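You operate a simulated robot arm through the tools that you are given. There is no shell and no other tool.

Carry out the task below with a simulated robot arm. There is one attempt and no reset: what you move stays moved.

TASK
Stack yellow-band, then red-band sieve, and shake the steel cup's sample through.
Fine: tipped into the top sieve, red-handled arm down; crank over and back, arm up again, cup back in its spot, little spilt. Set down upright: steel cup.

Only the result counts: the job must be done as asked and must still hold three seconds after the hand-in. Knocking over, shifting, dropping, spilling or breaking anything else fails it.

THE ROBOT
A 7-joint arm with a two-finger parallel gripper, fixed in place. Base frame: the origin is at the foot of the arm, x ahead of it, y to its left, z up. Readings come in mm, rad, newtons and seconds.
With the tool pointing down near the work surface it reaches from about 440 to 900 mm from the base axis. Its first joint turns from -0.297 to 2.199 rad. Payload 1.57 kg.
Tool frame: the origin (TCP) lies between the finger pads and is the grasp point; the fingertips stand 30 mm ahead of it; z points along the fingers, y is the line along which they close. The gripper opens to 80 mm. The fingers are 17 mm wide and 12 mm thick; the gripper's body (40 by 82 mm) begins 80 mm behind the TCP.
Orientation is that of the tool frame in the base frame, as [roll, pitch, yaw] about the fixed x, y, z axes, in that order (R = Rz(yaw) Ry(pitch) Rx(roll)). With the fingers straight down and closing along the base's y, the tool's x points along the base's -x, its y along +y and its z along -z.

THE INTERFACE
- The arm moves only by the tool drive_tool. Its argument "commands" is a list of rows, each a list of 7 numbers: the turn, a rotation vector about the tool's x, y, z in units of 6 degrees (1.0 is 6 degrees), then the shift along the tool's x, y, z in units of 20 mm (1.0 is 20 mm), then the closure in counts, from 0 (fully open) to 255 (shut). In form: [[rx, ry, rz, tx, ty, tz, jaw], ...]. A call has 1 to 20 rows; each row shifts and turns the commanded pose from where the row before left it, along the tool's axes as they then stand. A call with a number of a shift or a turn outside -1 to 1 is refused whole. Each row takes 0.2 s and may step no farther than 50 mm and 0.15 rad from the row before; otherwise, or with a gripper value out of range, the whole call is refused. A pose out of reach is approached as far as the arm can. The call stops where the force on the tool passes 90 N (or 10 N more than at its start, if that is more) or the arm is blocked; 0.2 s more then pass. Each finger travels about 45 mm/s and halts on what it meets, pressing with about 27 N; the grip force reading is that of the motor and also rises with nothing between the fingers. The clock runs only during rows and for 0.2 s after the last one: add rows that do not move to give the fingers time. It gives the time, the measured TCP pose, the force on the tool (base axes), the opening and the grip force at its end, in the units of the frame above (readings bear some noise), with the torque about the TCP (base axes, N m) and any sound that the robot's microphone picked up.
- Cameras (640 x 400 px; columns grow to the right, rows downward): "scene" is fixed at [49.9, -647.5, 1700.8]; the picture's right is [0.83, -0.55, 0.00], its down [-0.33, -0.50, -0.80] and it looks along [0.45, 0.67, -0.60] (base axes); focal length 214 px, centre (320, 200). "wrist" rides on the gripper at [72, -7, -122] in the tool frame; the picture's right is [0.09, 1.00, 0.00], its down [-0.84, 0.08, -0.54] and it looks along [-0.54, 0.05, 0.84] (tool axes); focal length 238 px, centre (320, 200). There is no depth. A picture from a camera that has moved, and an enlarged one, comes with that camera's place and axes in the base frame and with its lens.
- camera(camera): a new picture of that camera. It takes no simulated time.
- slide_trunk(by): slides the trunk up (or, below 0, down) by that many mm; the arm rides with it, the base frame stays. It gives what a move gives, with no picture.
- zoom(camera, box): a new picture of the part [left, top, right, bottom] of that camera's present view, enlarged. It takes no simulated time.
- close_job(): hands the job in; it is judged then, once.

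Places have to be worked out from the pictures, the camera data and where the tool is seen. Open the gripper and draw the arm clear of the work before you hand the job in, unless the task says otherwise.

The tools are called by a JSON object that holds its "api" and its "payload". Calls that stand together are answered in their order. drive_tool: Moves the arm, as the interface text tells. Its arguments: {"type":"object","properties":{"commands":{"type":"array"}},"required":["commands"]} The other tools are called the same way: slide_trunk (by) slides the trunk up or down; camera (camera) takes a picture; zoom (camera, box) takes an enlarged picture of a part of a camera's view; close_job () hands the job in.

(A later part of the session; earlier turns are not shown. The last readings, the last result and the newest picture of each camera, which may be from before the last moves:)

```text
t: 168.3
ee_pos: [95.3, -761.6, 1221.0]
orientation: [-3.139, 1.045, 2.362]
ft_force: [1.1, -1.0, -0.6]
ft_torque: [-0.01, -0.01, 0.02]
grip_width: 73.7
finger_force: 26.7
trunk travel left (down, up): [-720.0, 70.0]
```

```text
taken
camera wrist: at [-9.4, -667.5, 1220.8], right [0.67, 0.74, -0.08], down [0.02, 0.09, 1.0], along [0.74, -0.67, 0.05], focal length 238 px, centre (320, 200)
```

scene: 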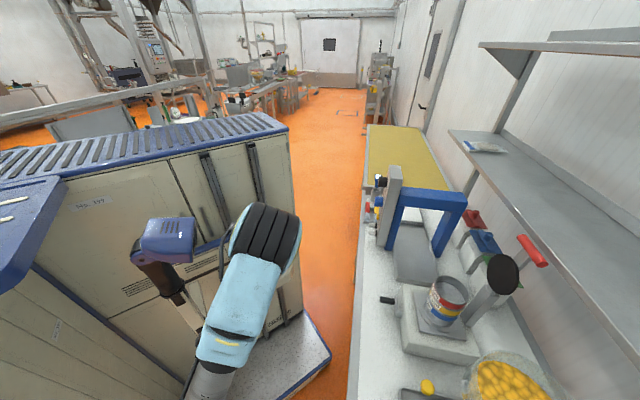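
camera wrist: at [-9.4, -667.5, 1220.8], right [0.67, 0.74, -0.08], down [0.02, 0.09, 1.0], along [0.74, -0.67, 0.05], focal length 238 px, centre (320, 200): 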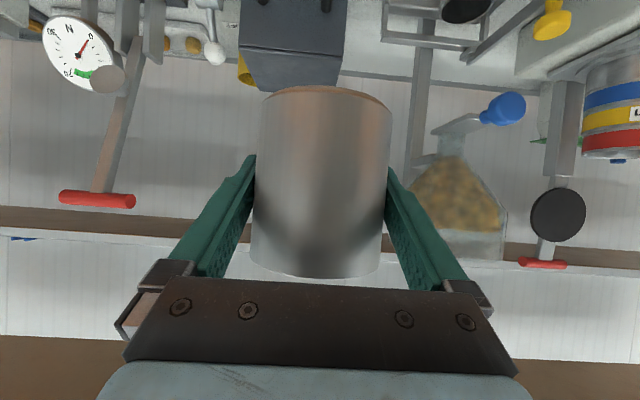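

Important: the wrist views place a hopper (pellet-filled funnel) at about a≈-293, p≈754, z 1170–1294, so I must not cut diagonally. I travel along +a at p≈607 first (clear of the hopper) until a≈-150.

{"api": "drive_tool", "payload": {"commands": [[0, 0, 0, 0, 0.4, 0, 255], [0, 0, 0, 0, 0.8, 0, 255], [0, 0, 0, 0, 1, 0, 255], [0, 0, 0, 0, 1, 0, 255], [0, 0, 0, 0, 1, 0, 255], [0, 0, 0, 0, 1, 0, 255], [0, 0, 0, 0, 1, 0, 255], [0, 0, 0, 0, 1, 0, 255], [0, 0, 0, 0, 1, 0, 255], [0, 0, 0, 0, 1, 0, 255], [0, 0, 0, 0, 1, 0, 255], [0, 0, 0, 0, 1, 0, 255], [0, 0, 0, 0, 1, 0, 255], [0, 0, 0, 0, 1, 0, 255], [0, 0, 0, 0, 1, 0, 255], [0, 0, 0, 0, 1, 0, 255], [0, 0, 0, 0, 0.5, 0, 255], [0, 0, 0, 0, 0, 0, 255]]}}

{"api": "camera", "payload": {"camera": "wrist"}}

{"api": "camera", "payload": {"camera": "scene"}}

```text
t: 172.1
ee_pos: [317.2, -538.0, 1220.1]
orientation: [-3.139, 1.046, 2.362]
ft_force: [0.7, 0.9, -1.0]
ft_torque: [0.0, 0.0, 0.02]
grip_width: 73.9
finger_force: 27.1
trunk travel left (down, up): [-720.0, 70.0]
```

```text
taken
camera wrist: at [212.6, -443.2, 1220.1], right [0.67, 0.74, -0.08], down [0.02, 0.09, 1.0], along [0.74, -0.67, 0.05], focal length 238 px, centre (320, 200)
```

wrist: 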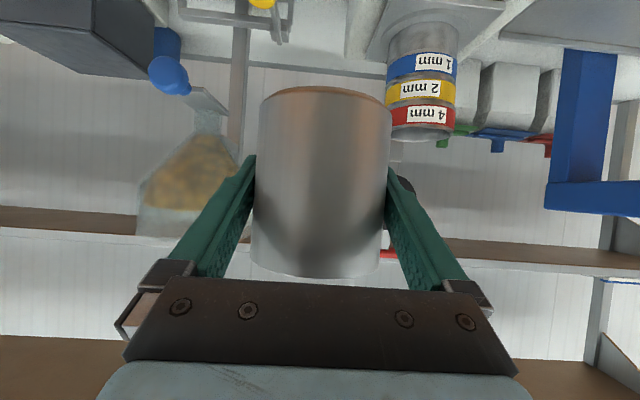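

```text
taken
```

scene: 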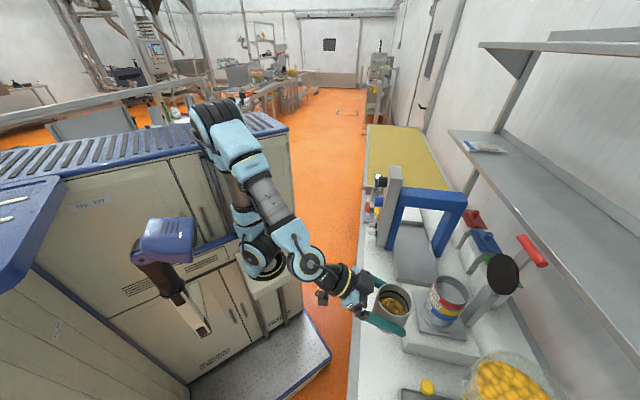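

The cup is now visible in the scene view. I zoom in on it to see the fill level, and on the clear path to the stack.

{"api": "zoom", "payload": {"camera": "scene", "box": [350, 260, 500, 350]}}

```text
4.27 times, centred on (425, 305) of scene
camera zoom: at [49.9, -647.5, 1700.8], right [0.83, -0.55, 0.0], down [-0.33, -0.5, -0.8], along [0.45, 0.67, -0.6], focal length 915 px, centre (-128, -248)
```

zoom: 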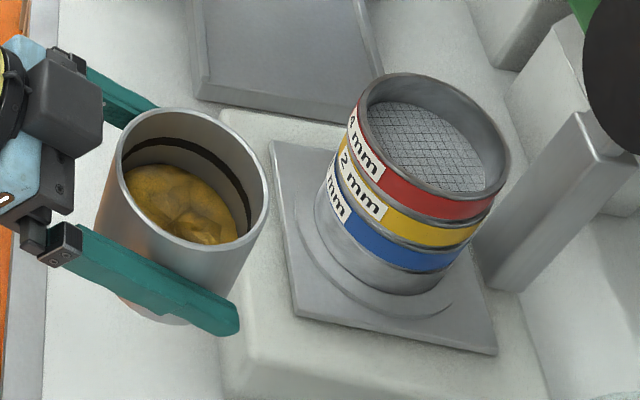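

The sample fills the cup to ~30 mm below the rim. The path to the stack is clear from here; I move to the pre-pour position (a≈-84, p≈796.5).

{"api": "drive_tool", "payload": {"commands": [[0, 0, 0, -0.2, 0.2, 0.35, 255], [0, 0, 0, -0.479, 0.4, 0.829, 255], [0, 0, 0, -0.479, 0.4, 0.829, 255], [0, 0, 0, -0.479, 0.4, 0.829, 255], [0, 0, 0, -0.479, 0.4, 0.829, 255], [0, 0, 0, -0.479, 0.4, 0.829, 255], [0, 0, 0, -0.479, 0.4, 0.829, 255], [0, 0, 0, -0.479, 0.4, 0.829, 255], [0, 0, 0, -0.479, 0.4, 0.829, 255], [0, 0, 0, -0.479, 0.3, 0.829, 255], [0, 0, 0, -0.25, 0, 0.43, 255], [0, 0, 0, 0, 0, 0, 255], [0, 0, 0, 0, 0, 0, 255]]}}

{"api": "zoom", "payload": {"camera": "scene", "box": [390, 220, 540, 340]}}

{"api": "camera", "payload": {"camera": "wrist"}}

{"api": "drive_tool", "payload": {"commands": [[0, 0, 0, 0, 0, 0, 255]]}}

```text
t: 174.9
ee_pos: [505.8, -619.4, 1220.8]
orientation: [-3.139, 1.047, 2.363]
ft_force: [-0.4, 0.3, -0.8]
ft_torque: [-0.03, -0.01, 0.02]
grip_width: 73.7
finger_force: 27.1
trunk travel left (down, up): [-720.0, 70.0]
```

```text
3.33 times, centred on (465, 280) of scene
camera zoom: at [49.9, -647.5, 1700.8], right [0.83, -0.55, 0.0], down [-0.33, -0.5, -0.8], along [0.45, 0.67, -0.6], focal length 715 px, centre (-163, -67)
```

zoom: 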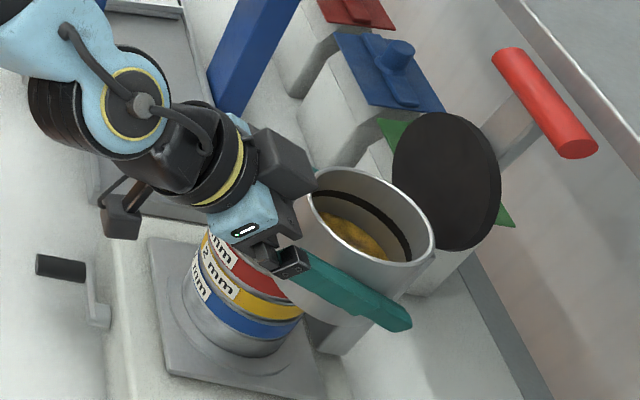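

```text
taken
camera wrist: at [400.0, -526.0, 1220.2], right [0.67, 0.74, -0.08], down [0.02, 0.09, 1.0], along [0.74, -0.67, 0.05], focal length 238 px, centre (320, 200)
```

wrist: 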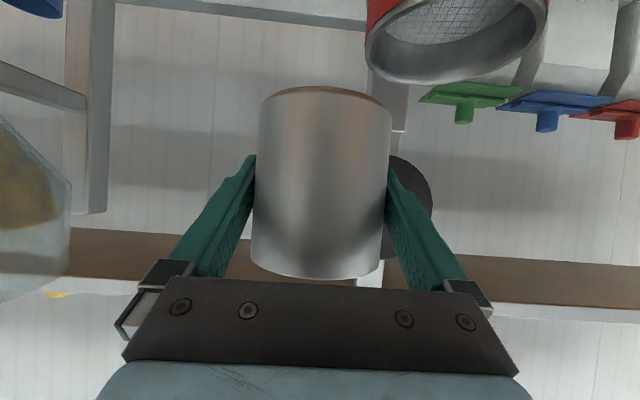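

```text
t: 175.3
ee_pos: [504.7, -619.9, 1220.0]
orientation: [-3.138, 1.047, 2.361]
ft_force: [0.4, -0.7, -1.7]
ft_torque: [-0.03, -0.02, -0.01]
grip_width: 74.0
finger_force: 26.8
trunk travel left (down, up): [-720.0, 70.0]
```

In position (a≈-81, p≈795.5, z≈1220) with the lip set to pour toward the sieve centre. I lower 15 mm and tilt the first 48° about the p-axis, before any flow starts.

{"api": "drive_tool", "payload": {"commands": [[0, 0, 0, 0.32, 0, 0.19, 255], [0, 0, 0, 0.33, 0, 0.185, 255], [0.3, 0, -0.52, 0, 0, 0, 255], [0.5, 0, -0.866, 0, 0, 0, 255], [0.5, 0, -0.866, 0, 0, 0, 255], [0.5, 0, -0.866, 0, 0, 0, 255], [0.5, 0, -0.866, 0, 0, 0, 255], [0.5, 0, -0.866, 0, 0, 0, 255], [0.5, 0, -0.866, 0, 0, 0, 255], [0.5, 0, -0.866, 0, 0, 0, 255], [0.2, 0, -0.346, 0, 0, 0, 255], [0, 0, 0, 0, 0, 0, 255]]}}

{"api": "zoom", "payload": {"camera": "scene", "box": [390, 220, 540, 340]}}

{"api": "camera", "payload": {"camera": "wrist"}}

```text
t: 177.9
ee_pos: [505.0, -618.1, 1205.5]
orientation: [-1.993, 0.614, -3.014]
ft_force: [-1.1, -0.3, -0.7]
ft_torque: [0.03, -0.01, -0.05]
grip_width: 73.6
finger_force: 26.7
trunk travel left (down, up): [-720.0, 70.0]
```

```text
3.33 times, centred on (465, 280) of scene
camera zoom: at [49.9, -647.5, 1700.8], right [0.83, -0.55, 0.0], down [-0.33, -0.5, -0.8], along [0.45, 0.67, -0.6], focal length 715 px, centre (-163, -67)
```

zoom: 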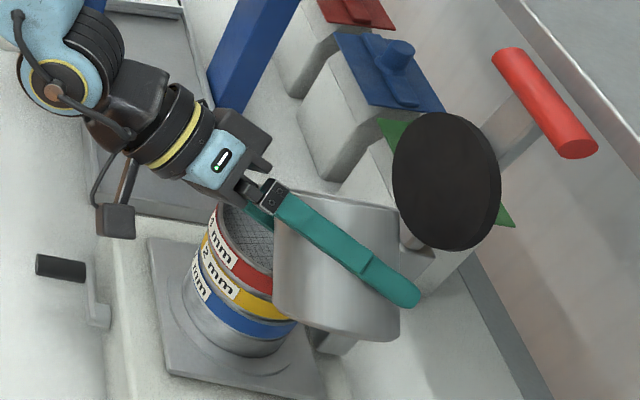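

```text
taken
camera wrist: at [399.9, -523.7, 1211.1], right [0.39, 0.46, -0.79], down [0.52, 0.6, 0.61], along [0.76, -0.66, -0.01], focal length 238 px, centre (320, 200)
```

wrist: 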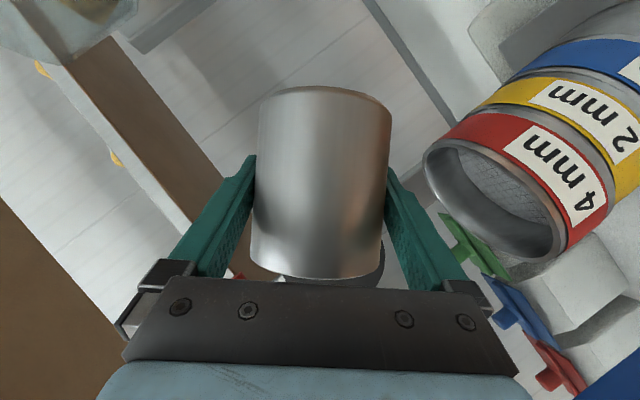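

Tilted 48° with everything stable. I continue slowly to 66° in 3° steps and watch for flow.

{"api": "drive_tool", "payload": {"commands": [[0.25, 0, -0.433, 0, 0, 0, 255], [0.25, 0, -0.433, 0, 0, 0, 255], [0.25, 0, -0.433, 0, 0, 0, 255], [0.25, 0, -0.433, 0, 0, 0, 255], [0.25, 0, -0.433, 0, 0, 0, 255], [0.25, 0, -0.433, 0, 0, 0, 255], [0, 0, 0, 0, 0, 0, 255]]}}

{"api": "zoom", "payload": {"camera": "scene", "box": [420, 250, 500, 330]}}

{"api": "camera", "payload": {"camera": "wrist"}}

```text
t: 179.5
ee_pos: [505.9, -620.9, 1205.0]
orientation: [-1.789, 0.358, -2.917]
ft_force: [-0.2, 0.3, -1.2]
ft_torque: [0.02, 0.02, 0.01]
grip_width: 73.8
finger_force: 26.7
trunk travel left (down, up): [-720.0, 70.0]
```

```text
5.00 times, centred on (460, 290) of scene
camera zoom: at [49.9, -647.5, 1700.8], right [0.83, -0.55, 0.0], down [-0.33, -0.5, -0.8], along [0.45, 0.67, -0.6], focal length 1072 px, centre (-380, -250)
```

zoom: 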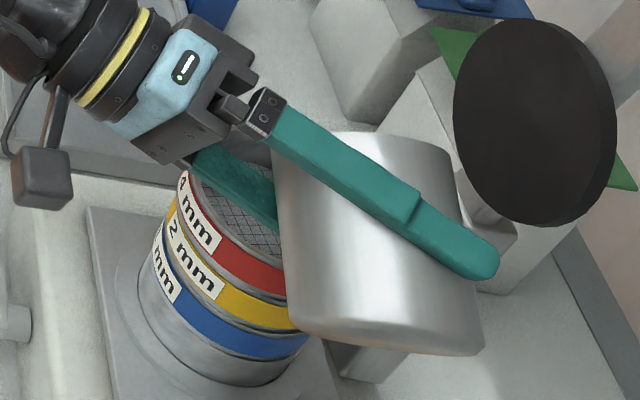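

```text
taken
camera wrist: at [401.7, -523.8, 1212.0], right [0.2, 0.27, -0.94], down [0.63, 0.7, 0.33], along [0.75, -0.66, -0.03], focal length 238 px, centre (320, 200)
```

wrist: 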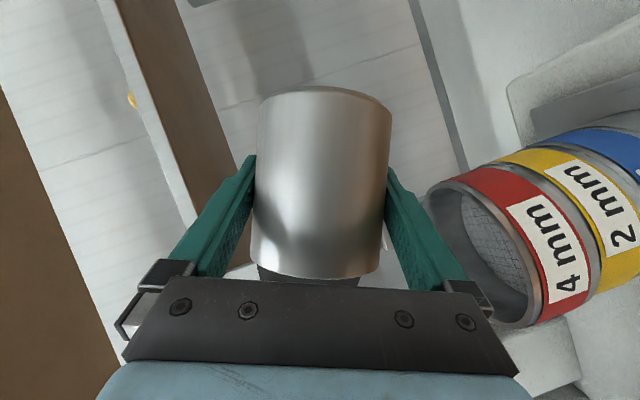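

No flow yet at 66°. I continue to 81°, moving the cup slightly along +a to keep the lip in place.

{"api": "drive_tool", "payload": {"commands": [[0.25, 0, -0.433, -0.06, 0.025, -0.035, 255], [0.25, 0, -0.433, -0.06, 0.025, -0.035, 255], [0, 0, 0, 0, 0, 0, 255], [0.25, 0, -0.433, -0.062, 0.02, -0.036, 255], [0, 0, 0, 0, 0, 0, 255], [0.25, 0, -0.433, -0.063, 0.015, -0.037, 255], [0, 0, 0, 0, 0, 0, 255], [0.25, 0, -0.433, -0.064, 0.01, -0.037, 255], [0, 0, 0, 0, 0, 0, 255]]}}

{"api": "zoom", "payload": {"camera": "scene", "box": [420, 250, 500, 330]}}

{"api": "camera", "payload": {"camera": "wrist"}}

```text
t: 181.5
ee_pos: [510.5, -615.0, 1206.4]
orientation: [-1.649, 0.133, -2.883]
ft_force: [0.0, 0.9, 0.3]
ft_torque: [0.01, 0.0, 0.02]
grip_width: 73.6
finger_force: 27.0
trunk travel left (down, up): [-720.0, 70.0]
```

```text
5.00 times, centred on (460, 290) of scene
camera zoom: at [49.9, -647.5, 1700.8], right [0.83, -0.55, 0.0], down [-0.33, -0.5, -0.8], along [0.45, 0.67, -0.6], focal length 1072 px, centre (-380, -250)
```

zoom: 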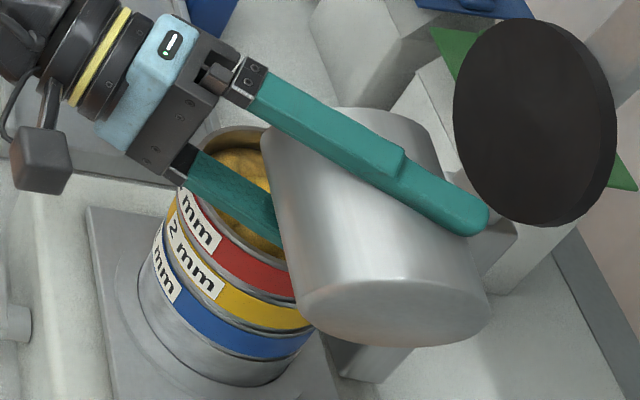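

```text
taken
camera wrist: at [407.8, -517.7, 1213.7], right [0.02, 0.09, -1.0], down [0.67, 0.74, 0.08], along [0.75, -0.66, -0.04], focal length 238 px, centre (320, 200)
```

wrist: 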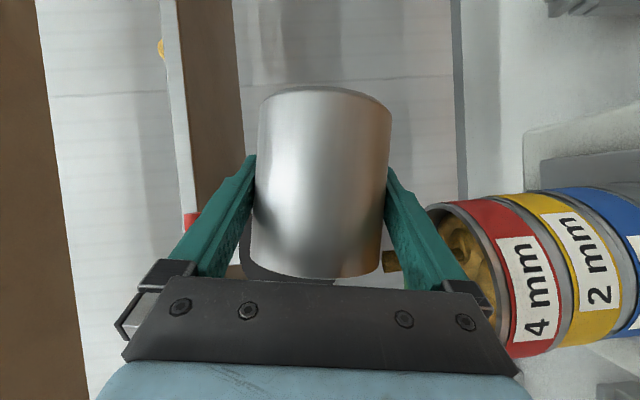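

The sample is flowing into the red sieve. I zoom to see how full it is.

{"api": "zoom", "payload": {"camera": "wrist", "box": [370, 180, 560, 370]}}

{"api": "zoom", "payload": {"camera": "scene", "box": [440, 265, 480, 305]}}

```text
2.11 times, centred on (465, 275) of wrist
camera zoom: at [407.8, -517.7, 1213.7], right [0.02, 0.09, -1.0], down [0.67, 0.74, 0.08], along [0.75, -0.66, -0.04], focal length 502 px, centre (15, 42)
```

zoom: 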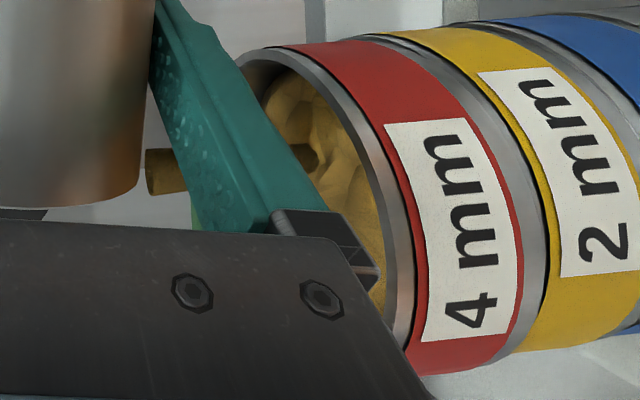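

```text
10.00 times, centred on (460, 285) of scene
camera zoom: at [49.9, -647.5, 1700.8], right [0.83, -0.55, 0.0], down [-0.33, -0.5, -0.8], along [0.45, 0.67, -0.6], focal length 2145 px, centre (-1080, -650)
```

zoom: 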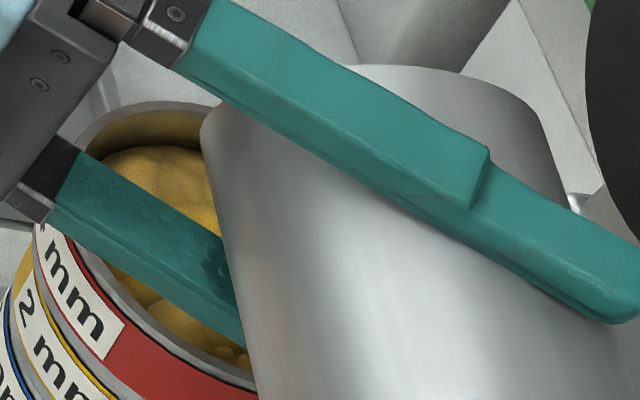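

A stream runs from the lip into the sieve, slightly on the -a side of centre but well inside. I continue tilting slowly to 96°, shifting the lip closer to the sieve centre.

{"api": "drive_tool", "payload": {"commands": [[0, 0, 0, -0.1, 0.01, -0.06, 255], [0, 0, 0, 0, 0, 0, 255], [0.25, 0, -0.433, -0.13, 0.015, -0.075, 255], [0, 0, 0, 0, 0, 0, 255], [0, 0, 0, 0, 0, 0, 255], [0.25, 0, -0.433, -0.13, 0.01, -0.075, 255], [0, 0, 0, 0, 0, 0, 255], [0, 0, 0, 0, 0, 0, 255], [0.25, 0, -0.433, -0.13, 0, -0.075, 255], [0, 0, 0, 0, 0, 0, 255], [0, 0, 0, 0, 0, 0, 255]]}}

{"api": "zoom", "payload": {"camera": "wrist", "box": [370, 180, 560, 370]}}

{"api": "zoom", "payload": {"camera": "scene", "box": [420, 250, 500, 330]}}

```text
t: 183.9
ee_pos: [517.6, -606.8, 1207.0]
orientation: [-1.569, -0.002, -2.878]
ft_force: [1.0, -0.2, -0.6]
ft_torque: [0.01, 0.01, 0.01]
grip_width: 73.4
finger_force: 27.0
trunk travel left (down, up): [-720.0, 70.0]
```

```text
2.11 times, centred on (465, 275) of wrist
camera zoom: at [416.3, -508.0, 1214.5], right [-0.09, -0.02, -1.0], down [0.67, 0.74, -0.08], along [0.74, -0.67, -0.05], focal length 502 px, centre (15, 42)
```

zoom: 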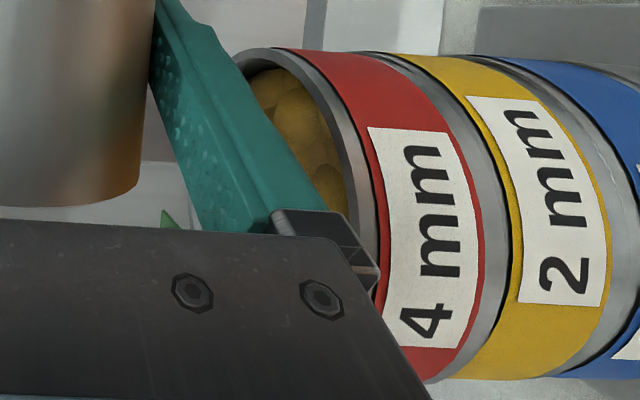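

```text
5.00 times, centred on (460, 290) of scene
camera zoom: at [49.9, -647.5, 1700.8], right [0.83, -0.55, 0.0], down [-0.33, -0.5, -0.8], along [0.45, 0.67, -0.6], focal length 1072 px, centre (-380, -250)
```

zoom: 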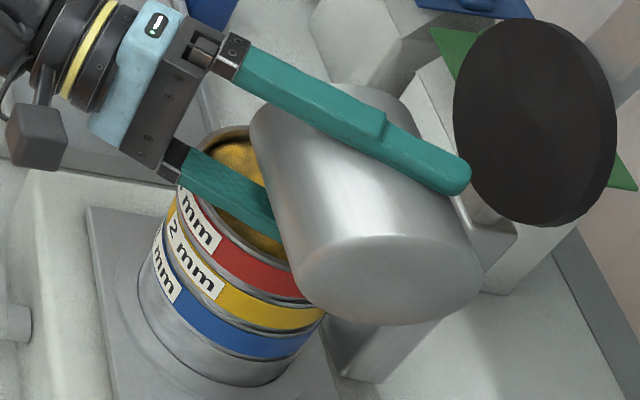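

No stream at the moment around 90°; I continue tilting in 6° steps, following with the lip, to empty the rest.

{"api": "drive_tool", "payload": {"commands": [[0.5, 0, -0.866, -0.216, -0.013, -0.125, 255], [0, 0, 0, 0, 0, 0, 255], [0.5, 0, -0.866, -0.214, -0.039, -0.123, 255], [0, 0, 0, 0, 0, 0, 255], [0.5, 0, -0.866, -0.209, -0.065, -0.121, 255], [0, 0, 0, 0, 0, 0, 255]]}}

{"api": "zoom", "payload": {"camera": "scene", "box": [420, 250, 500, 330]}}

{"api": "camera", "payload": {"camera": "wrist"}}

```text
t: 185.3
ee_pos: [529.8, -596.4, 1207.3]
orientation: [-1.409, -0.277, -2.9]
ft_force: [0.8, -0.1, -1.9]
ft_torque: [-0.03, 0.0, -0.02]
grip_width: 73.4
finger_force: 26.9
trunk travel left (down, up): [-720.0, 70.0]
```

```text
5.00 times, centred on (460, 290) of scene
camera zoom: at [49.9, -647.5, 1700.8], right [0.83, -0.55, 0.0], down [-0.33, -0.5, -0.8], along [0.45, 0.67, -0.6], focal length 1072 px, centre (-380, -250)
```

zoom: 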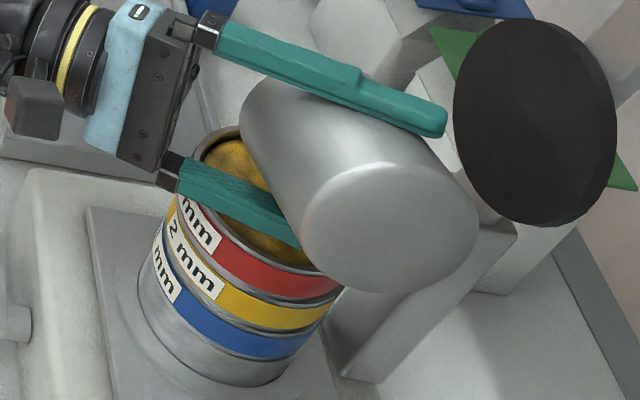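

```text
taken
camera wrist: at [429.2, -496.4, 1214.7], right [-0.31, -0.24, -0.92], down [0.61, 0.69, -0.38], along [0.73, -0.68, -0.06], focal length 238 px, centre (320, 200)
```

wrist: 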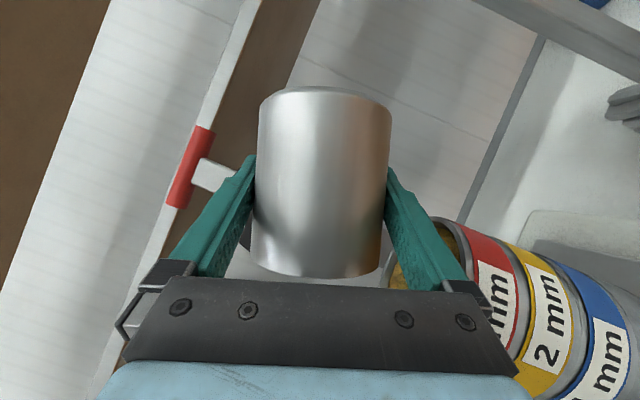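

A small stream is still coming at ~108°. I continue to ~126° and then ~138° to empty the cup fully.

{"api": "drive_tool", "payload": {"commands": [[0.5, 0, -0.866, -0.202, -0.09, -0.117, 255], [0, 0, 0, 0, 0, 0, 255], [0.5, 0, -0.866, -0.193, -0.1135, -0.111, 255], [0, 0, 0, 0, 0, 0, 255], [0.5, 0, -0.866, -0.18, -0.136, -0.105, 255], [0, 0, 0, 0, 0, 0, 255], [0, 0, 0, 0, 0, 0, 255]]}}

{"api": "zoom", "payload": {"camera": "scene", "box": [420, 250, 500, 330]}}

{"api": "camera", "payload": {"camera": "wrist"}}

```text
t: 186.9
ee_pos: [540.2, -586.9, 1206.9]
orientation: [-1.221, -0.537, -2.975]
ft_force: [0.4, 0.5, -0.8]
ft_torque: [0.01, 0.04, -0.01]
grip_width: 73.4
finger_force: 26.9
trunk travel left (down, up): [-720.0, 70.0]
```

```text
5.00 times, centred on (460, 290) of scene
camera zoom: at [49.9, -647.5, 1700.8], right [0.83, -0.55, 0.0], down [-0.33, -0.5, -0.8], along [0.45, 0.67, -0.6], focal length 1072 px, centre (-380, -250)
```

zoom: 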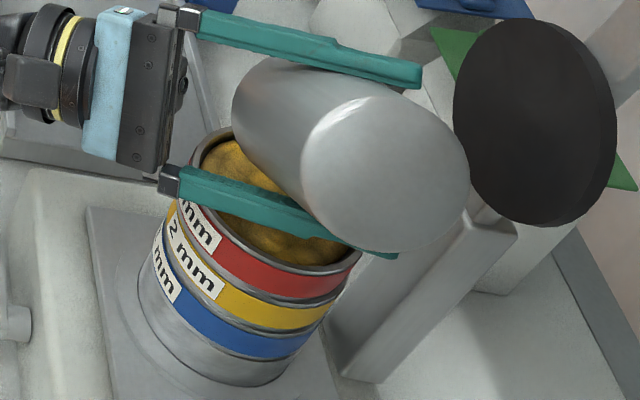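

```text
taken
camera wrist: at [441.4, -484.9, 1214.7], right [-0.49, -0.43, -0.76], down [0.5, 0.57, -0.65], along [0.71, -0.7, -0.07], focal length 238 px, centre (320, 200)
```

wrist: 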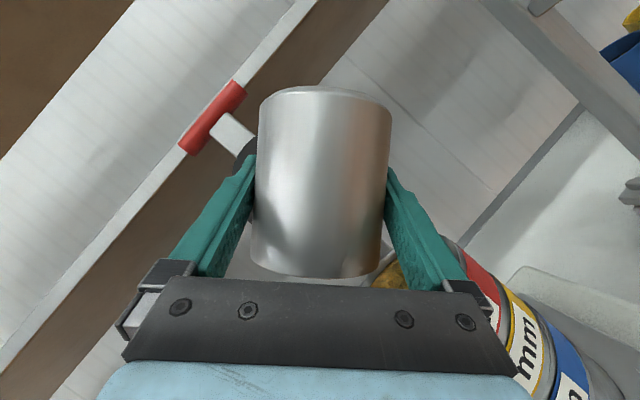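

Still clean around the stack. I go to 138° and hold for a second to let the last grains out.

{"api": "drive_tool", "payload": {"commands": [[0.5, 0, -0.866, -0.202, -0.189, -0.117, 255], [0, 0, 0, 0, 0, 0, 255], [0.5, 0, -0.866, -0.184, -0.212, -0.106, 255], [0, 0, 0, 0, 0, 0, 255], [0, 0, 0, 0, 0, 0, 255], [0, 0, 0, 0, 0, 0, 255], [0, 0, 0, 0, 0, 0, 255], [0, 0, 0, 0, 0, 0, 255]]}}

{"api": "zoom", "payload": {"camera": "scene", "box": [420, 250, 500, 330]}}

{"api": "zoom", "payload": {"camera": "wrist", "box": [360, 220, 500, 360]}}

```text
t: 188.7
ee_pos: [547.3, -577.7, 1207.7]
orientation: [-1.062, -0.703, -3.064]
ft_force: [0.6, -0.1, -0.2]
ft_torque: [0.01, 0.0, -0.03]
grip_width: 73.3
finger_force: 26.9
trunk travel left (down, up): [-720.0, 70.0]
```

```text
5.00 times, centred on (460, 290) of scene
camera zoom: at [49.9, -647.5, 1700.8], right [0.83, -0.55, 0.0], down [-0.33, -0.5, -0.8], along [0.45, 0.67, -0.6], focal length 1072 px, centre (-380, -250)
```

zoom: 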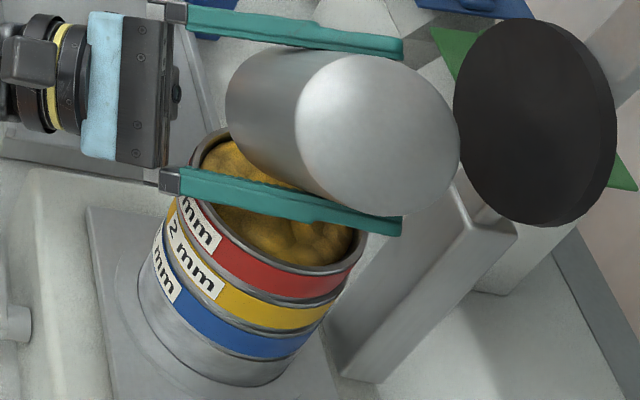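

```text
2.86 times, centred on (430, 290) of wrist
camera zoom: at [450.1, -475.9, 1214.2], right [-0.59, -0.53, -0.6], down [0.39, 0.47, -0.79], along [0.7, -0.71, -0.07], focal length 681 px, centre (6, -57)
```

zoom: 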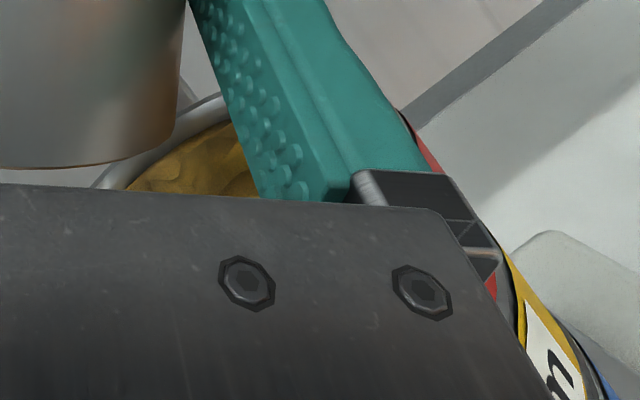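

The cup has stopped pouring and the sieve holds the sample below its rim with nothing visible spilt. I raise 40 mm and rotate the cup back upright.

{"api": "drive_tool", "payload": {"commands": [[0, 0, 0, 0.64, -0.67, 0.37, 255], [0, 0, 0, 0.64, -0.67, 0.37, 255], [-0.5, 0, 0.866, 0, 0, 0, 255], [-0.5, 0, 0.866, 0, 0, 0, 255], [-0.5, 0, 0.866, 0, 0, 0, 255], [-0.5, 0, 0.866, 0, 0, 0, 255], [-0.5, 0, 0.866, 0, 0, 0, 255], [-0.5, 0, 0.866, 0, 0, 0, 255], [-0.5, 0, 0.866, 0, 0, 0, 255], [-0.5, 0, 0.866, 0, 0, 0, 255], [-0.5, 0, 0.866, 0, 0, 0, 255], [-0.5, 0, 0.866, 0, 0, 0, 255], [-0.5, 0, 0.866, 0, 0, 0, 255], [-0.5, 0, 0.866, 0, 0, 0, 255]]}}

{"api": "drive_tool", "payload": {"commands": [[-0.5, 0, 0.866, 0, 0, 0, 255], [-0.5, 0, 0.866, 0, 0, 0, 255], [-0.5, 0, 0.866, 0, 0, 0, 255], [-0.5, 0, 0.866, 0, 0, 0, 255], [-0.5, 0, 0.866, 0, 0, 0, 255], [-0.5, 0, 0.866, 0, 0, 0, 255], [-0.5, 0, 0.866, 0, 0, 0, 255], [-0.5, 0, 0.866, 0, 0, 0, 255], [-0.5, 0, 0.866, 0, 0, 0, 255], [-0.5, 0, 0.866, 0, 0, 0, 255], [-0.5, 0, 0.866, 0, 0, 0, 255], [0, 0, 0, 0, 0, 0, 255]]}}

{"api": "zoom", "payload": {"camera": "scene", "box": [390, 220, 540, 340]}}

```text
t: 191.7
ee_pos: [548.5, -577.8, 1249.1]
orientation: [-1.792, 0.359, -2.919]
ft_force: [0.5, 0.7, -0.6]
ft_torque: [0.01, -0.02, -0.01]
grip_width: 73.5
finger_force: 27.3
trunk travel left (down, up): [-720.0, 70.0]
```

```text
t: 194.3
ee_pos: [545.5, -578.7, 1249.1]
orientation: [-3.141, 1.047, 2.36]
ft_force: [-1.1, -0.4, -0.3]
ft_torque: [0.02, -0.06, 0.02]
grip_width: 73.3
finger_force: 27.1
trunk travel left (down, up): [-720.0, 70.0]
```

```text
3.33 times, centred on (465, 280) of scene
camera zoom: at [49.9, -647.5, 1700.8], right [0.83, -0.55, 0.0], down [-0.33, -0.5, -0.8], along [0.45, 0.67, -0.6], focal length 715 px, centre (-163, -67)
```

zoom: 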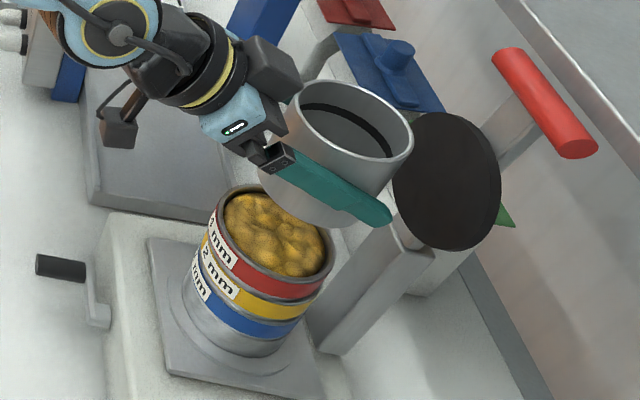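

The cup is empty and the sample sits in the red sieve with no visible spill. I carry the cup back: first out to p≈607, a≈-150.

{"api": "drive_tool", "payload": {"commands": [[0, 0, 0, 0.25, -0.3, -0.43, 255], [0, 0, 0, 0.47, -0.63, -0.814, 255], [0, 0, 0, 0.47, -0.63, -0.814, 255], [0, 0, 0, 0.47, -0.63, -0.814, 255], [0, 0, 0, 0.47, -0.63, -0.814, 255], [0, 0, 0, 0.47, -0.63, -0.814, 255], [0, 0, 0, 0.47, -0.63, -0.814, 255], [0, 0, 0, 0.47, -0.63, -0.814, 255], [0, 0, 0, 0.47, -0.63, -0.814, 255], [0, 0, 0, 0.47, -0.63, -0.814, 255], [0, 0, 0, 0.22, -0.33, -0.384, 255], [0, 0, 0, 0.866, 0, 0.5, 255], [0, 0, 0, 0.346, 0, 0.2, 255], [0, 0, 0, 0, 0, 0, 255]]}}

{"api": "zoom", "payload": {"camera": "scene", "box": [380, 230, 520, 350]}}

```text
t: 197.3
ee_pos: [324.8, -536.1, 1222.1]
orientation: [-3.139, 1.046, 2.362]
ft_force: [0.6, 1.2, -0.4]
ft_torque: [-0.01, -0.03, -0.03]
grip_width: 73.3
finger_force: 26.9
trunk travel left (down, up): [-720.0, 70.0]
```

```text
3.33 times, centred on (450, 290) of scene
camera zoom: at [49.9, -647.5, 1700.8], right [0.83, -0.55, 0.0], down [-0.33, -0.5, -0.8], along [0.45, 0.67, -0.6], focal length 715 px, centre (-113, -100)
```

zoom: 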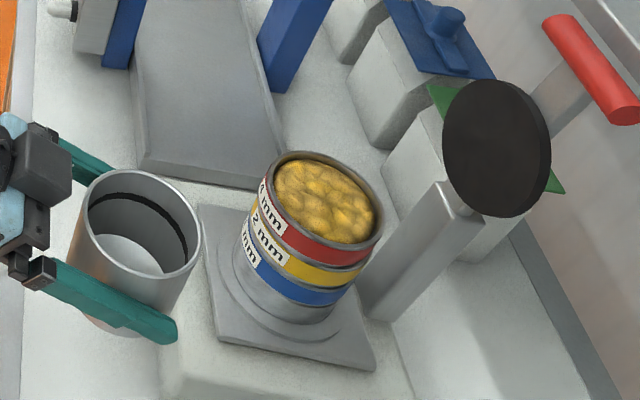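

Clean. I now travel back along -a to above the cup's spot (a≈-471, p≈607.6).

{"api": "drive_tool", "payload": {"commands": [[0, 0, 0, 0, -0.5, 0, 255], [0, 0, 0, 0, -0.9, 0, 255], [0, 0, 0, 0, -1, 0, 255], [0, 0, 0, 0, -1, 0, 255], [0, 0, 0, 0, -1, 0, 255], [0, 0, 0, 0, -1, 0, 255], [0, 0, 0, 0, -1, 0, 255], [0, 0, 0, 0, -1, 0, 255], [0, 0, 0, 0, -1, 0, 255], [0, 0, 0, 0, -1, 0, 255], [0, 0, 0, 0, -1, 0, 255], [0, 0, 0, 0, -1, 0, 255], [0, 0, 0, 0, -1, 0, 255], [0, 0, 0, 0, -1, 0, 255], [0, 0, 0, 0, -1, 0, 255], [0, 0, 0, 0, -1, 0, 255], [0, 0, 0, 0, -0.7, 0, 255], [0, 0, 0, 0, 0, 0, 255], [0, 0, 0, 0, 0, 0, 255]]}}

{"api": "drive_tool", "payload": {"commands": [[0, 0, 0, 0, 0, 0, 255]]}}

{"api": "drive_tool", "payload": {"commands": [[0, 0, 0, 0, 0, 0, 255]]}}

```text
t: 201.3
ee_pos: [99.5, -761.2, 1222.5]
orientation: [-3.139, 1.045, 2.363]
ft_force: [0.7, -0.2, -1.7]
ft_torque: [0.01, -0.01, 0.01]
grip_width: 73.3
finger_force: 26.9
trunk travel left (down, up): [-720.0, 70.0]
```

```text
t: 201.7
ee_pos: [98.8, -761.4, 1221.9]
orientation: [-3.14, 1.045, 2.36]
ft_force: [0.3, 0.0, -1.3]
ft_torque: [0.02, 0.02, 0.01]
grip_width: 73.1
finger_force: 27.0
trunk travel left (down, up): [-720.0, 70.0]
```

```text
t: 202.1
ee_pos: [98.7, -761.8, 1223.5]
orientation: [-3.142, 1.044, 2.361]
ft_force: [0.2, 0.1, -0.7]
ft_torque: [-0.01, -0.02, 0.04]
grip_width: 73.0
finger_force: 27.1
trunk travel left (down, up): [-720.0, 70.0]
```

I correct the last ~2 mm and descend to ~15 mm above the bench.

{"api": "drive_tool", "payload": {"commands": [[0, 0, 0, 0.02, -0.12, -0.037, 255], [0, 0, 0, 0.866, 0, 0.5, 255], [0, 0, 0, 0.866, 0, 0.5, 255], [0, 0, 0, 0.866, 0, 0.5, 255], [0, 0, 0, 0.866, 0, 0.5, 255], [0, 0, 0, 0.866, 0, 0.5, 255], [0, 0, 0, 0.866, 0, 0.5, 255], [0, 0, 0, 0.866, 0, 0.5, 255], [0, 0, 0, 0.866, 0, 0.5, 255], [0, 0, 0, 0.866, 0, 0.5, 255], [0, 0, 0, 0.866, 0, 0.5, 255], [0, 0, 0, 0.866, 0, 0.5, 255], [0, 0, 0, 0.866, 0, 0.5, 255], [0, 0, 0, 0.6, 0, 0.346, 255], [0, 0, 0, 0, 0, 0, 255], [0, 0, 0, 0, 0, 0, 255]]}}

{"api": "drive_tool", "payload": {"commands": [[0, 0, 0, 0, 0, 0, 255]]}}

{"api": "camera", "payload": {"camera": "wrist"}}

```text
t: 205.5
ee_pos: [97.9, -763.7, 968.5]
orientation: [-3.14, 1.045, 2.36]
ft_force: [-0.6, 0.5, 0.1]
ft_torque: [0.02, -0.03, -0.02]
grip_width: 73.1
finger_force: 27.7
trunk travel left (down, up): [-720.0, 70.0]
```

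```text
t: 205.9
ee_pos: [97.2, -763.1, 968.7]
orientation: [-3.14, 1.045, 2.362]
ft_force: [1.3, 0.1, -0.9]
ft_torque: [-0.02, -0.04, 0.0]
grip_width: 73.1
finger_force: 26.8
trunk travel left (down, up): [-720.0, 70.0]
```

```text
taken
camera wrist: at [-8.2, -669.4, 968.6], right [0.67, 0.74, -0.08], down [0.02, 0.09, 1.0], along [0.74, -0.67, 0.05], focal length 238 px, centre (320, 200)
```

wrist: 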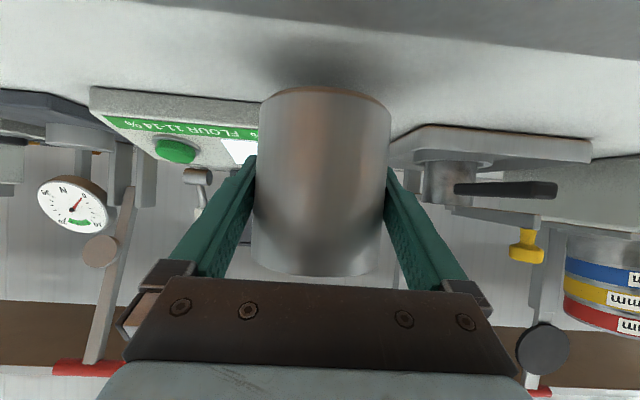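

The cup sits in the hand exactly as at pick-up. I lower the remaining ~22 mm with force checks.

{"api": "drive_tool", "payload": {"commands": [[0, 0, 0, 0.325, 0, 0.132, 255], [0, 0, 0, 0.35, 0, 0.2, 255], [0, 0, 0, 0.13, 0, 0.075, 255], [0, 0, 0, 0, 0, 0, 255]]}}

{"api": "drive_tool", "payload": {"commands": [[0, 0, 0, 0.087, 0, 0.05, 255], [0, 0, 0, 0, 0, 0, 255]]}}

{"api": "drive_tool", "payload": {"commands": [[0, 0, 0, 0.065, 0, 0.0375, 255], [0, 0, 0, 0, 0, 0, 255]]}}

```text
t: 206.9
ee_pos: [94.1, -763.4, 951.9]
orientation: [-3.141, 1.045, 2.362]
ft_force: [0.3, 0.2, -1.1]
ft_torque: [0.02, 0.01, -0.03]
grip_width: 73.1
finger_force: 26.8
trunk travel left (down, up): [-720.0, 70.0]
```

```text
t: 207.5
ee_pos: [95.0, -764.0, 947.9]
orientation: [-3.139, 1.045, 2.361]
ft_force: [0.2, 0.4, -0.4]
ft_torque: [-0.01, 0.0, -0.03]
grip_width: 73.2
finger_force: 27.7
trunk travel left (down, up): [-720.0, 70.0]
```

```text
t: 208.1
ee_pos: [96.1, -762.5, 947.1]
orientation: [-3.138, 1.046, 2.361]
ft_force: [-0.3, 0.1, -0.7]
ft_torque: [-0.03, -0.02, 0.01]
grip_width: 73.2
finger_force: 26.8
trunk travel left (down, up): [-720.0, 70.0]
```

Almost at the bench. I nudge +1 mm in a and lower in ~1 mm steps until contact.

{"api": "drive_tool", "payload": {"commands": [[0, 0, 0, 0.043, 0.05, 0.025, 255], [0, 0, 0, 0, 0, 0, 255]]}}

{"api": "drive_tool", "payload": {"commands": [[0, 0, 0, 0.043, 0, 0.025, 255], [0, 0, 0, 0, 0, 0, 255]]}}

{"api": "drive_tool", "payload": {"commands": [[0, 0, 0, 0.043, 0, 0.025, 255], [0, 0, 0, 0, 0, 0, 255]]}}

```text
t: 208.7
ee_pos: [94.0, -763.4, 947.1]
orientation: [-3.136, 1.047, 2.363]
ft_force: [-2.5, -2.3, 6.0]
ft_torque: [0.11, 0.08, 0.06]
grip_width: 73.2
finger_force: 27.3
trunk travel left (down, up): [-720.0, 70.0]
```

```text
t: 209.3
ee_pos: [95.6, -763.3, 947.4]
orientation: [-3.134, 1.048, 2.365]
ft_force: [-3.1, -4.7, 15.6]
ft_torque: [0.24, 0.11, 0.05]
grip_width: 73.2
finger_force: 26.3
trunk travel left (down, up): [-720.0, 70.0]
```

```text
t: 209.9
ee_pos: [96.3, -762.2, 944.2]
orientation: [-3.137, 1.045, 2.364]
ft_force: [-1.4, -6.7, 18.7]
ft_torque: [-0.05, -0.04, -0.06]
grip_width: 72.9
finger_force: 26.9
trunk travel left (down, up): [-720.0, 70.0]
```

Contact is firm. I relax 1 mm and open the gripper slowly.

{"api": "drive_tool", "payload": {"commands": [[0, 0, 0, -0.065, 0, -0.0375, 255], [0, 0, 0, 0, 0, 0, 255], [0, 0, 0, 0, 0, 0, 18], [0, 0, 0, 0, 0, 0, 12], [0, 0, 0, 0, 0, 0, 6], [0, 0, 0, 0, 0, 0, 0], [0, 0, 0, 0, 0, 0, 0], [0, 0, 0, 0, 0, 0, 0]]}}

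{"api": "zoom", "payload": {"camera": "wrist", "box": [220, 80, 420, 290]}}

```text
t: 211.7
ee_pos: [96.4, -762.9, 945.4]
orientation: [-3.139, 1.045, 2.361]
ft_force: [0.2, -0.6, 0.6]
ft_torque: [-0.01, 0.02, 0.04]
grip_width: 80.0
finger_force: 0.1
trunk travel left (down, up): [-720.0, 70.0]
```

```text
1.90 times, centred on (320, 185) of wrist
camera zoom: at [-9.1, -667.6, 944.3], right [0.67, 0.74, -0.08], down [0.02, 0.09, 1.0], along [0.74, -0.67, 0.05], focal length 454 px, centre (320, 229)
```

zoom: 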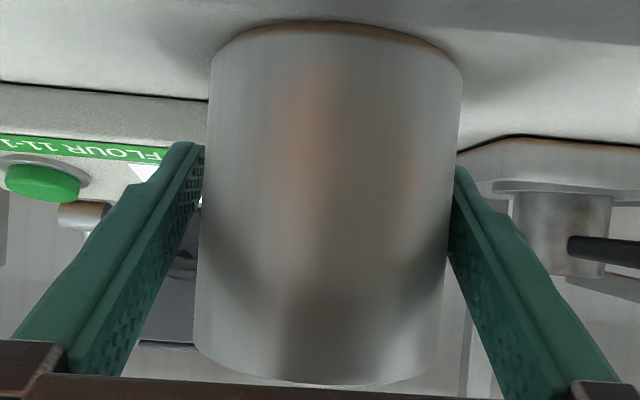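

Released upright. The cup is ~2 mm nearer the right finger, so I shift the hand +2 mm, then retreat straight back.

{"api": "drive_tool", "payload": {"commands": [[0, 0, 0, 0, 0.09, 0, 0], [0, 0, 0, 0, 0, 0, 0], [0, 0, 0, 0.125, 0, -0.2165, 0], [0, 0, 0, 0.25, 0, -0.433, 0], [0, 0, 0, 0.25, 0, -0.433, 0], [0, 0, 0, 0.375, 0, -0.65, 0], [0, 0, 0, 0.5, 0, -0.866, 0], [0, 0, 0, 0.5, 0, -0.866, 0], [0, 0, 0, 0, 0, 0, 0]]}}

{"api": "camera", "payload": {"camera": "wrist"}}

```text
t: 213.7
ee_pos: [39.7, -703.7, 946.4]
orientation: [-3.137, 1.045, 2.363]
ft_force: [0.0, 0.3, -1.1]
ft_torque: [-0.02, 0.02, 0.0]
grip_width: 80.0
finger_force: 0.0
trunk travel left (down, up): [-720.0, 70.0]
```

```text
taken
camera wrist: at [-64.7, -609.9, 945.1], right [0.67, 0.74, -0.08], down [0.02, 0.09, 1.0], along [0.74, -0.67, 0.05], focal length 238 px, centre (320, 200)
```

wrist: 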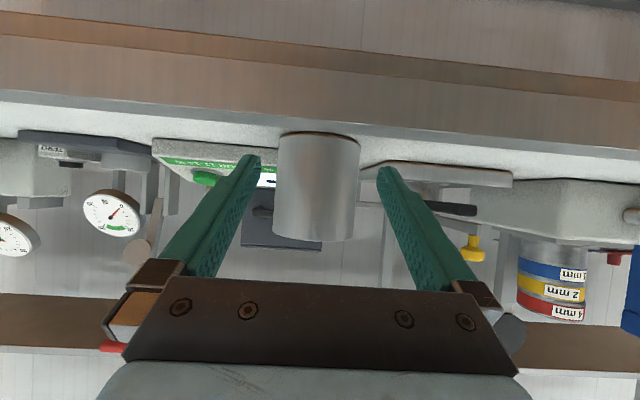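

The cup stands upright in its spot. Now for the red-handled clamp arm; from the views its handle bar spans a≈-65…+33 at p≈897, z≈1327, hinge near (p≈882, z≈1148). I first raise the hand clear.

{"api": "drive_tool", "payload": {"commands": [[0, 0, 0, -0.866, 0, -0.5, 0], [0, 0, 0, -0.866, 0, -0.5, 0], [0, 0, 0, -0.866, 0, -0.5, 0], [0, 0, 0, -0.866, 0, -0.5, 0], [0, 0, 0, -0.866, 0, -0.5, 0], [0, 0, 0, -0.866, 0, -0.5, 0], [0, 0, 0, -0.866, 0, -0.5, 0], [0, 0, 0, -0.866, 0, -0.5, 0], [0, 0, 0, -0.866, 0, -0.5, 0], [0, 0, 0, -0.866, 0, -0.5, 0], [0, 0, 0, -0.866, 0, -0.5, 0], [0, 0, 0, -0.866, 0, -0.5, 0], [0, 0, 0, -0.866, 0, -0.5, 0], [0, 0, 0, -0.866, 0, -0.5, 0]]}}

{"api": "drive_tool", "payload": {"commands": [[0, 0, 0, -0.25, 1, 0.433, 0], [0, 0, 0, -0.25, 1, 0.433, 0], [0, 0, 0, -0.25, 1, 0.433, 0], [0, 0, 0, -0.25, 1, 0.433, 0], [0, 0, 0, -0.25, 1, 0.433, 0], [0, 0, 0, -0.25, 1, 0.433, 0], [0, 0, 0, -0.25, 1, 0.433, 0], [0, 0, 0, 0, 1, 0, 0], [0, 0, 0, 0, 1, 0, 0], [0, 0, 0, 0, 1, 0, 0], [0, 0, 0, 0, 1, 0, 0], [0, 0, 0, 0, 1, 0, 0], [0, 0, 0, 0, 1, 0, 0], [0, 0, 0, 0, 1, 0, 0], [0, 0, 0, 0, 1, 0, 0], [0, 0, 0, 0, 1, 0, 0]]}}

{"api": "camera", "payload": {"camera": "wrist"}}

{"api": "camera", "payload": {"camera": "scene"}}

```text
t: 216.7
ee_pos: [39.7, -705.7, 1226.6]
orientation: [-3.139, 1.045, 2.361]
ft_force: [-0.1, 0.1, -0.2]
ft_torque: [0.03, 0.0, 0.02]
grip_width: 79.9
finger_force: 0.0
trunk travel left (down, up): [-720.0, 70.0]
```

```text
t: 220.1
ee_pos: [315.4, -526.5, 1223.4]
orientation: [-3.138, 1.046, 2.362]
ft_force: [-0.9, 0.5, 0.2]
ft_torque: [-0.01, -0.04, -0.01]
grip_width: 80.0
finger_force: 0.0
trunk travel left (down, up): [-720.0, 70.0]
```

```text
taken
camera wrist: at [210.6, -431.6, 1222.9], right [0.67, 0.74, -0.08], down [0.02, 0.09, 1.0], along [0.74, -0.67, 0.05], focal length 238 px, centre (320, 200)
```

wrist: 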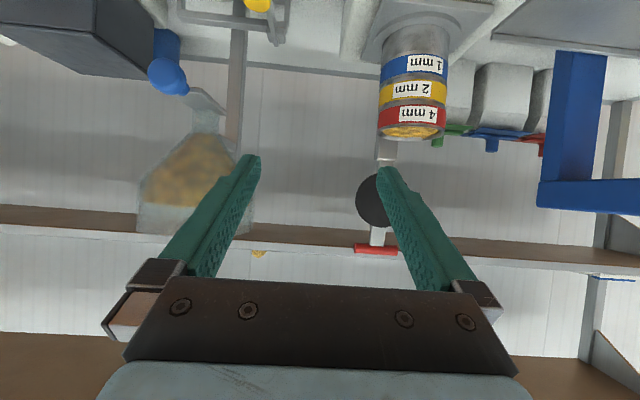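

```text
taken
```

scene: 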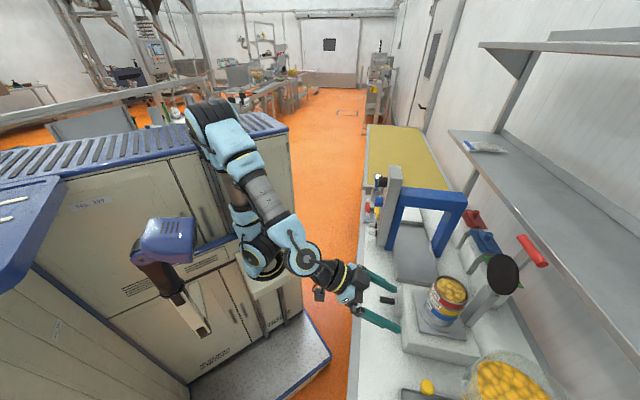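

Handle triangulates to a≈-15, p≈898, z≈1327 (bar ~20 mm thick, 98 mm long). I roll the tool -90° so the fingers close in the vertical plane, to grip the bar beside its stem.

{"api": "drive_tool", "payload": {"commands": [[0, 0, -1, 0, 0, 0, 0], [0, 0, -1, 0, 0, 0, 0], [0, 0, -1, 0, 0, 0, 0], [0, 0, -1, 0, 0, 0, 0], [0, 0, -1, 0, 0, 0, 0], [0, 0, -1, 0, 0, 0, 0], [0, 0, -1, 0, 0, 0, 0], [0, 0, -1, 0, 0, 0, 0], [0, 0, -1, 0, 0, 0, 0], [0, 0, -1, 0, 0, 0, 0], [0, 0, -1, 0, 0, 0, 96], [0, 0, -1, 0, 0, 0, 96], [0, 0, -1, 0, 0, 0, 96], [0, 0, -1, 0, 0, 0, 96], [0, 0, -1, 0, 0, 0, 96]]}}

{"api": "camera", "payload": {"camera": "wrist"}}

```text
t: 223.3
ee_pos: [316.1, -526.4, 1223.9]
orientation: [-2.096, -0.003, -2.353]
ft_force: [0.7, -0.1, 0.2]
ft_torque: [-0.07, -0.01, 0.01]
grip_width: 50.1
finger_force: 0.0
trunk travel left (down, up): [-720.0, 70.0]
```

```text
taken
camera wrist: at [192.7, -506.2, 1291.8], right [-0.42, 0.28, -0.86], down [0.23, 0.95, 0.2], along [0.88, -0.11, -0.47], focal length 238 px, centre (320, 200)
```

wrist: 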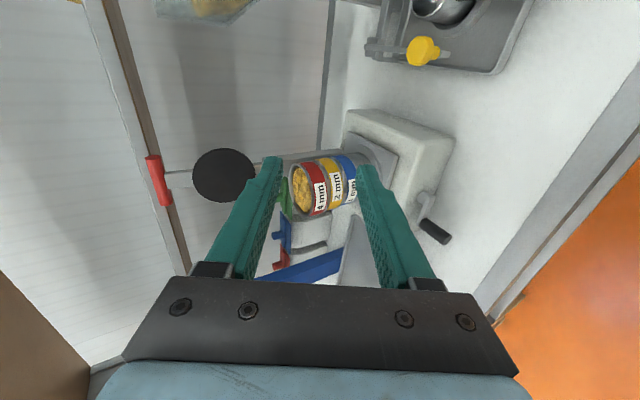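

The view is good. I move up and toward a pre-grip point in front of the handle (a≈14, p≈846, z≈1357), first most of the way.

{"api": "drive_tool", "payload": {"commands": [[0, 0, 0, -0.582, -0.858, 0.534, 96], [0, 0, 0, -0.582, -0.858, 0.534, 96], [0, 0, 0, -0.582, -0.858, 0.534, 96], [0, 0, 0, -0.582, -0.858, 0.534, 96], [0, 0, 0, -0.582, -0.858, 0.534, 96], [0, 0, 0, -0.582, -0.858, 0.534, 96], [0, 0, 0, -0.582, -0.858, 0.534, 96], [0, 0, 0, -0.582, -0.858, 0.534, 96], [0, 0, 0, -0.582, -0.858, 0.534, 96], [0, 0, 0, -0.582, -0.858, 0.534, 96], [0, 0, 0, 0, 0, 0, 96]]}}

{"api": "camera", "payload": {"camera": "wrist"}}

{"api": "zoom", "payload": {"camera": "scene", "box": [390, 180, 560, 320]}}

```text
t: 225.7
ee_pos: [523.3, -571.5, 1319.7]
orientation: [-2.098, -0.002, -2.358]
ft_force: [-1.0, 0.5, 0.2]
ft_torque: [-0.02, 0.01, 0.04]
grip_width: 50.0
finger_force: 0.0
trunk travel left (down, up): [-720.0, 70.0]
```

```text
taken
camera wrist: at [400.0, -550.3, 1387.6], right [-0.42, 0.29, -0.86], down [0.23, 0.95, 0.2], along [0.88, -0.11, -0.46], focal length 238 px, centre (320, 200)
```

wrist: 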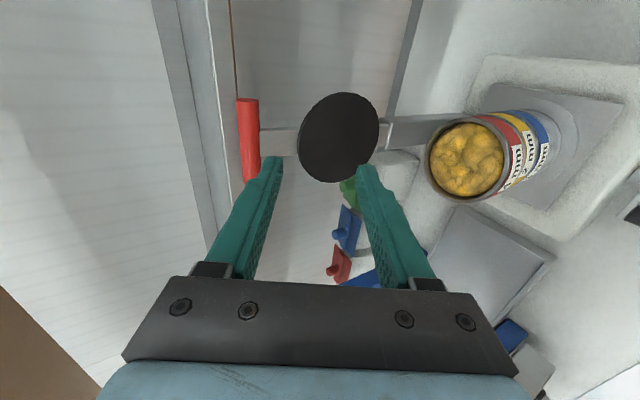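

```text
2.86 times, centred on (475, 250) of scene
camera zoom: at [49.9, -647.5, 1700.8], right [0.83, -0.55, 0.0], down [-0.33, -0.5, -0.8], along [0.45, 0.67, -0.6], focal length 613 px, centre (-123, 57)
```

zoom: 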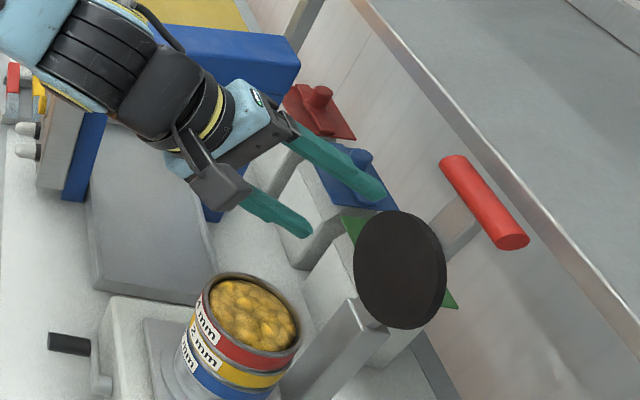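

Handle confirmed at p≈898, z≈1328, stem at a≈-20 (±11). I'll grip at a≈+8. Moving to the pre-grip point 60 mm back along the approach axis.

{"api": "drive_tool", "payload": {"commands": [[0, 0, 0, -0.525, -0.85, 0.55, 96], [0, 0, 0, -0.525, -0.85, 0.55, 96], [0, 0, 0, -0.525, -0.85, 0.55, 96], [0, 0, 0, -0.525, -0.85, 0.55, 96], [0, 0, 0, 0, 0, 0, 96]]}}

{"api": "camera", "payload": {"camera": "wrist"}}

{"api": "drive_tool", "payload": {"commands": [[0, 0, 0, 0, 0, 0, 96]]}}

```text
t: 226.9
ee_pos: [604.8, -591.7, 1355.7]
orientation: [-2.097, -0.003, -2.354]
ft_force: [-0.2, 0.5, -0.6]
ft_torque: [-0.02, -0.02, -0.01]
grip_width: 49.8
finger_force: 0.0
trunk travel left (down, up): [-720.0, 70.0]
```

```text
taken
camera wrist: at [481.9, -570.3, 1423.6], right [-0.42, 0.29, -0.86], down [0.23, 0.95, 0.2], along [0.88, -0.11, -0.46], focal length 238 px, centre (320, 200)
```

wrist: 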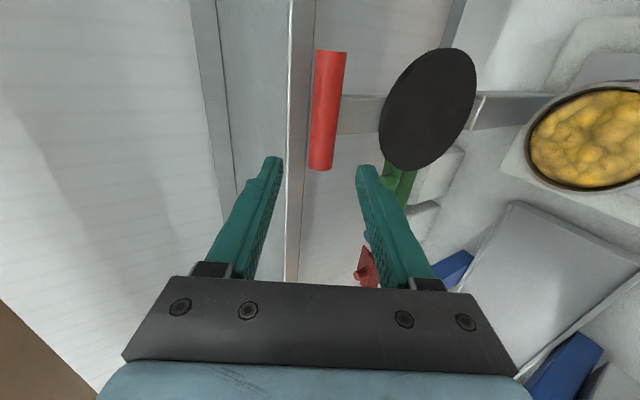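

```text
t: 227.3
ee_pos: [605.2, -590.0, 1355.8]
orientation: [-2.096, -0.001, -2.354]
ft_force: [0.3, 0.6, 0.2]
ft_torque: [-0.03, -0.01, -0.01]
grip_width: 49.6
finger_force: 0.0
trunk travel left (down, up): [-720.0, 70.0]
```

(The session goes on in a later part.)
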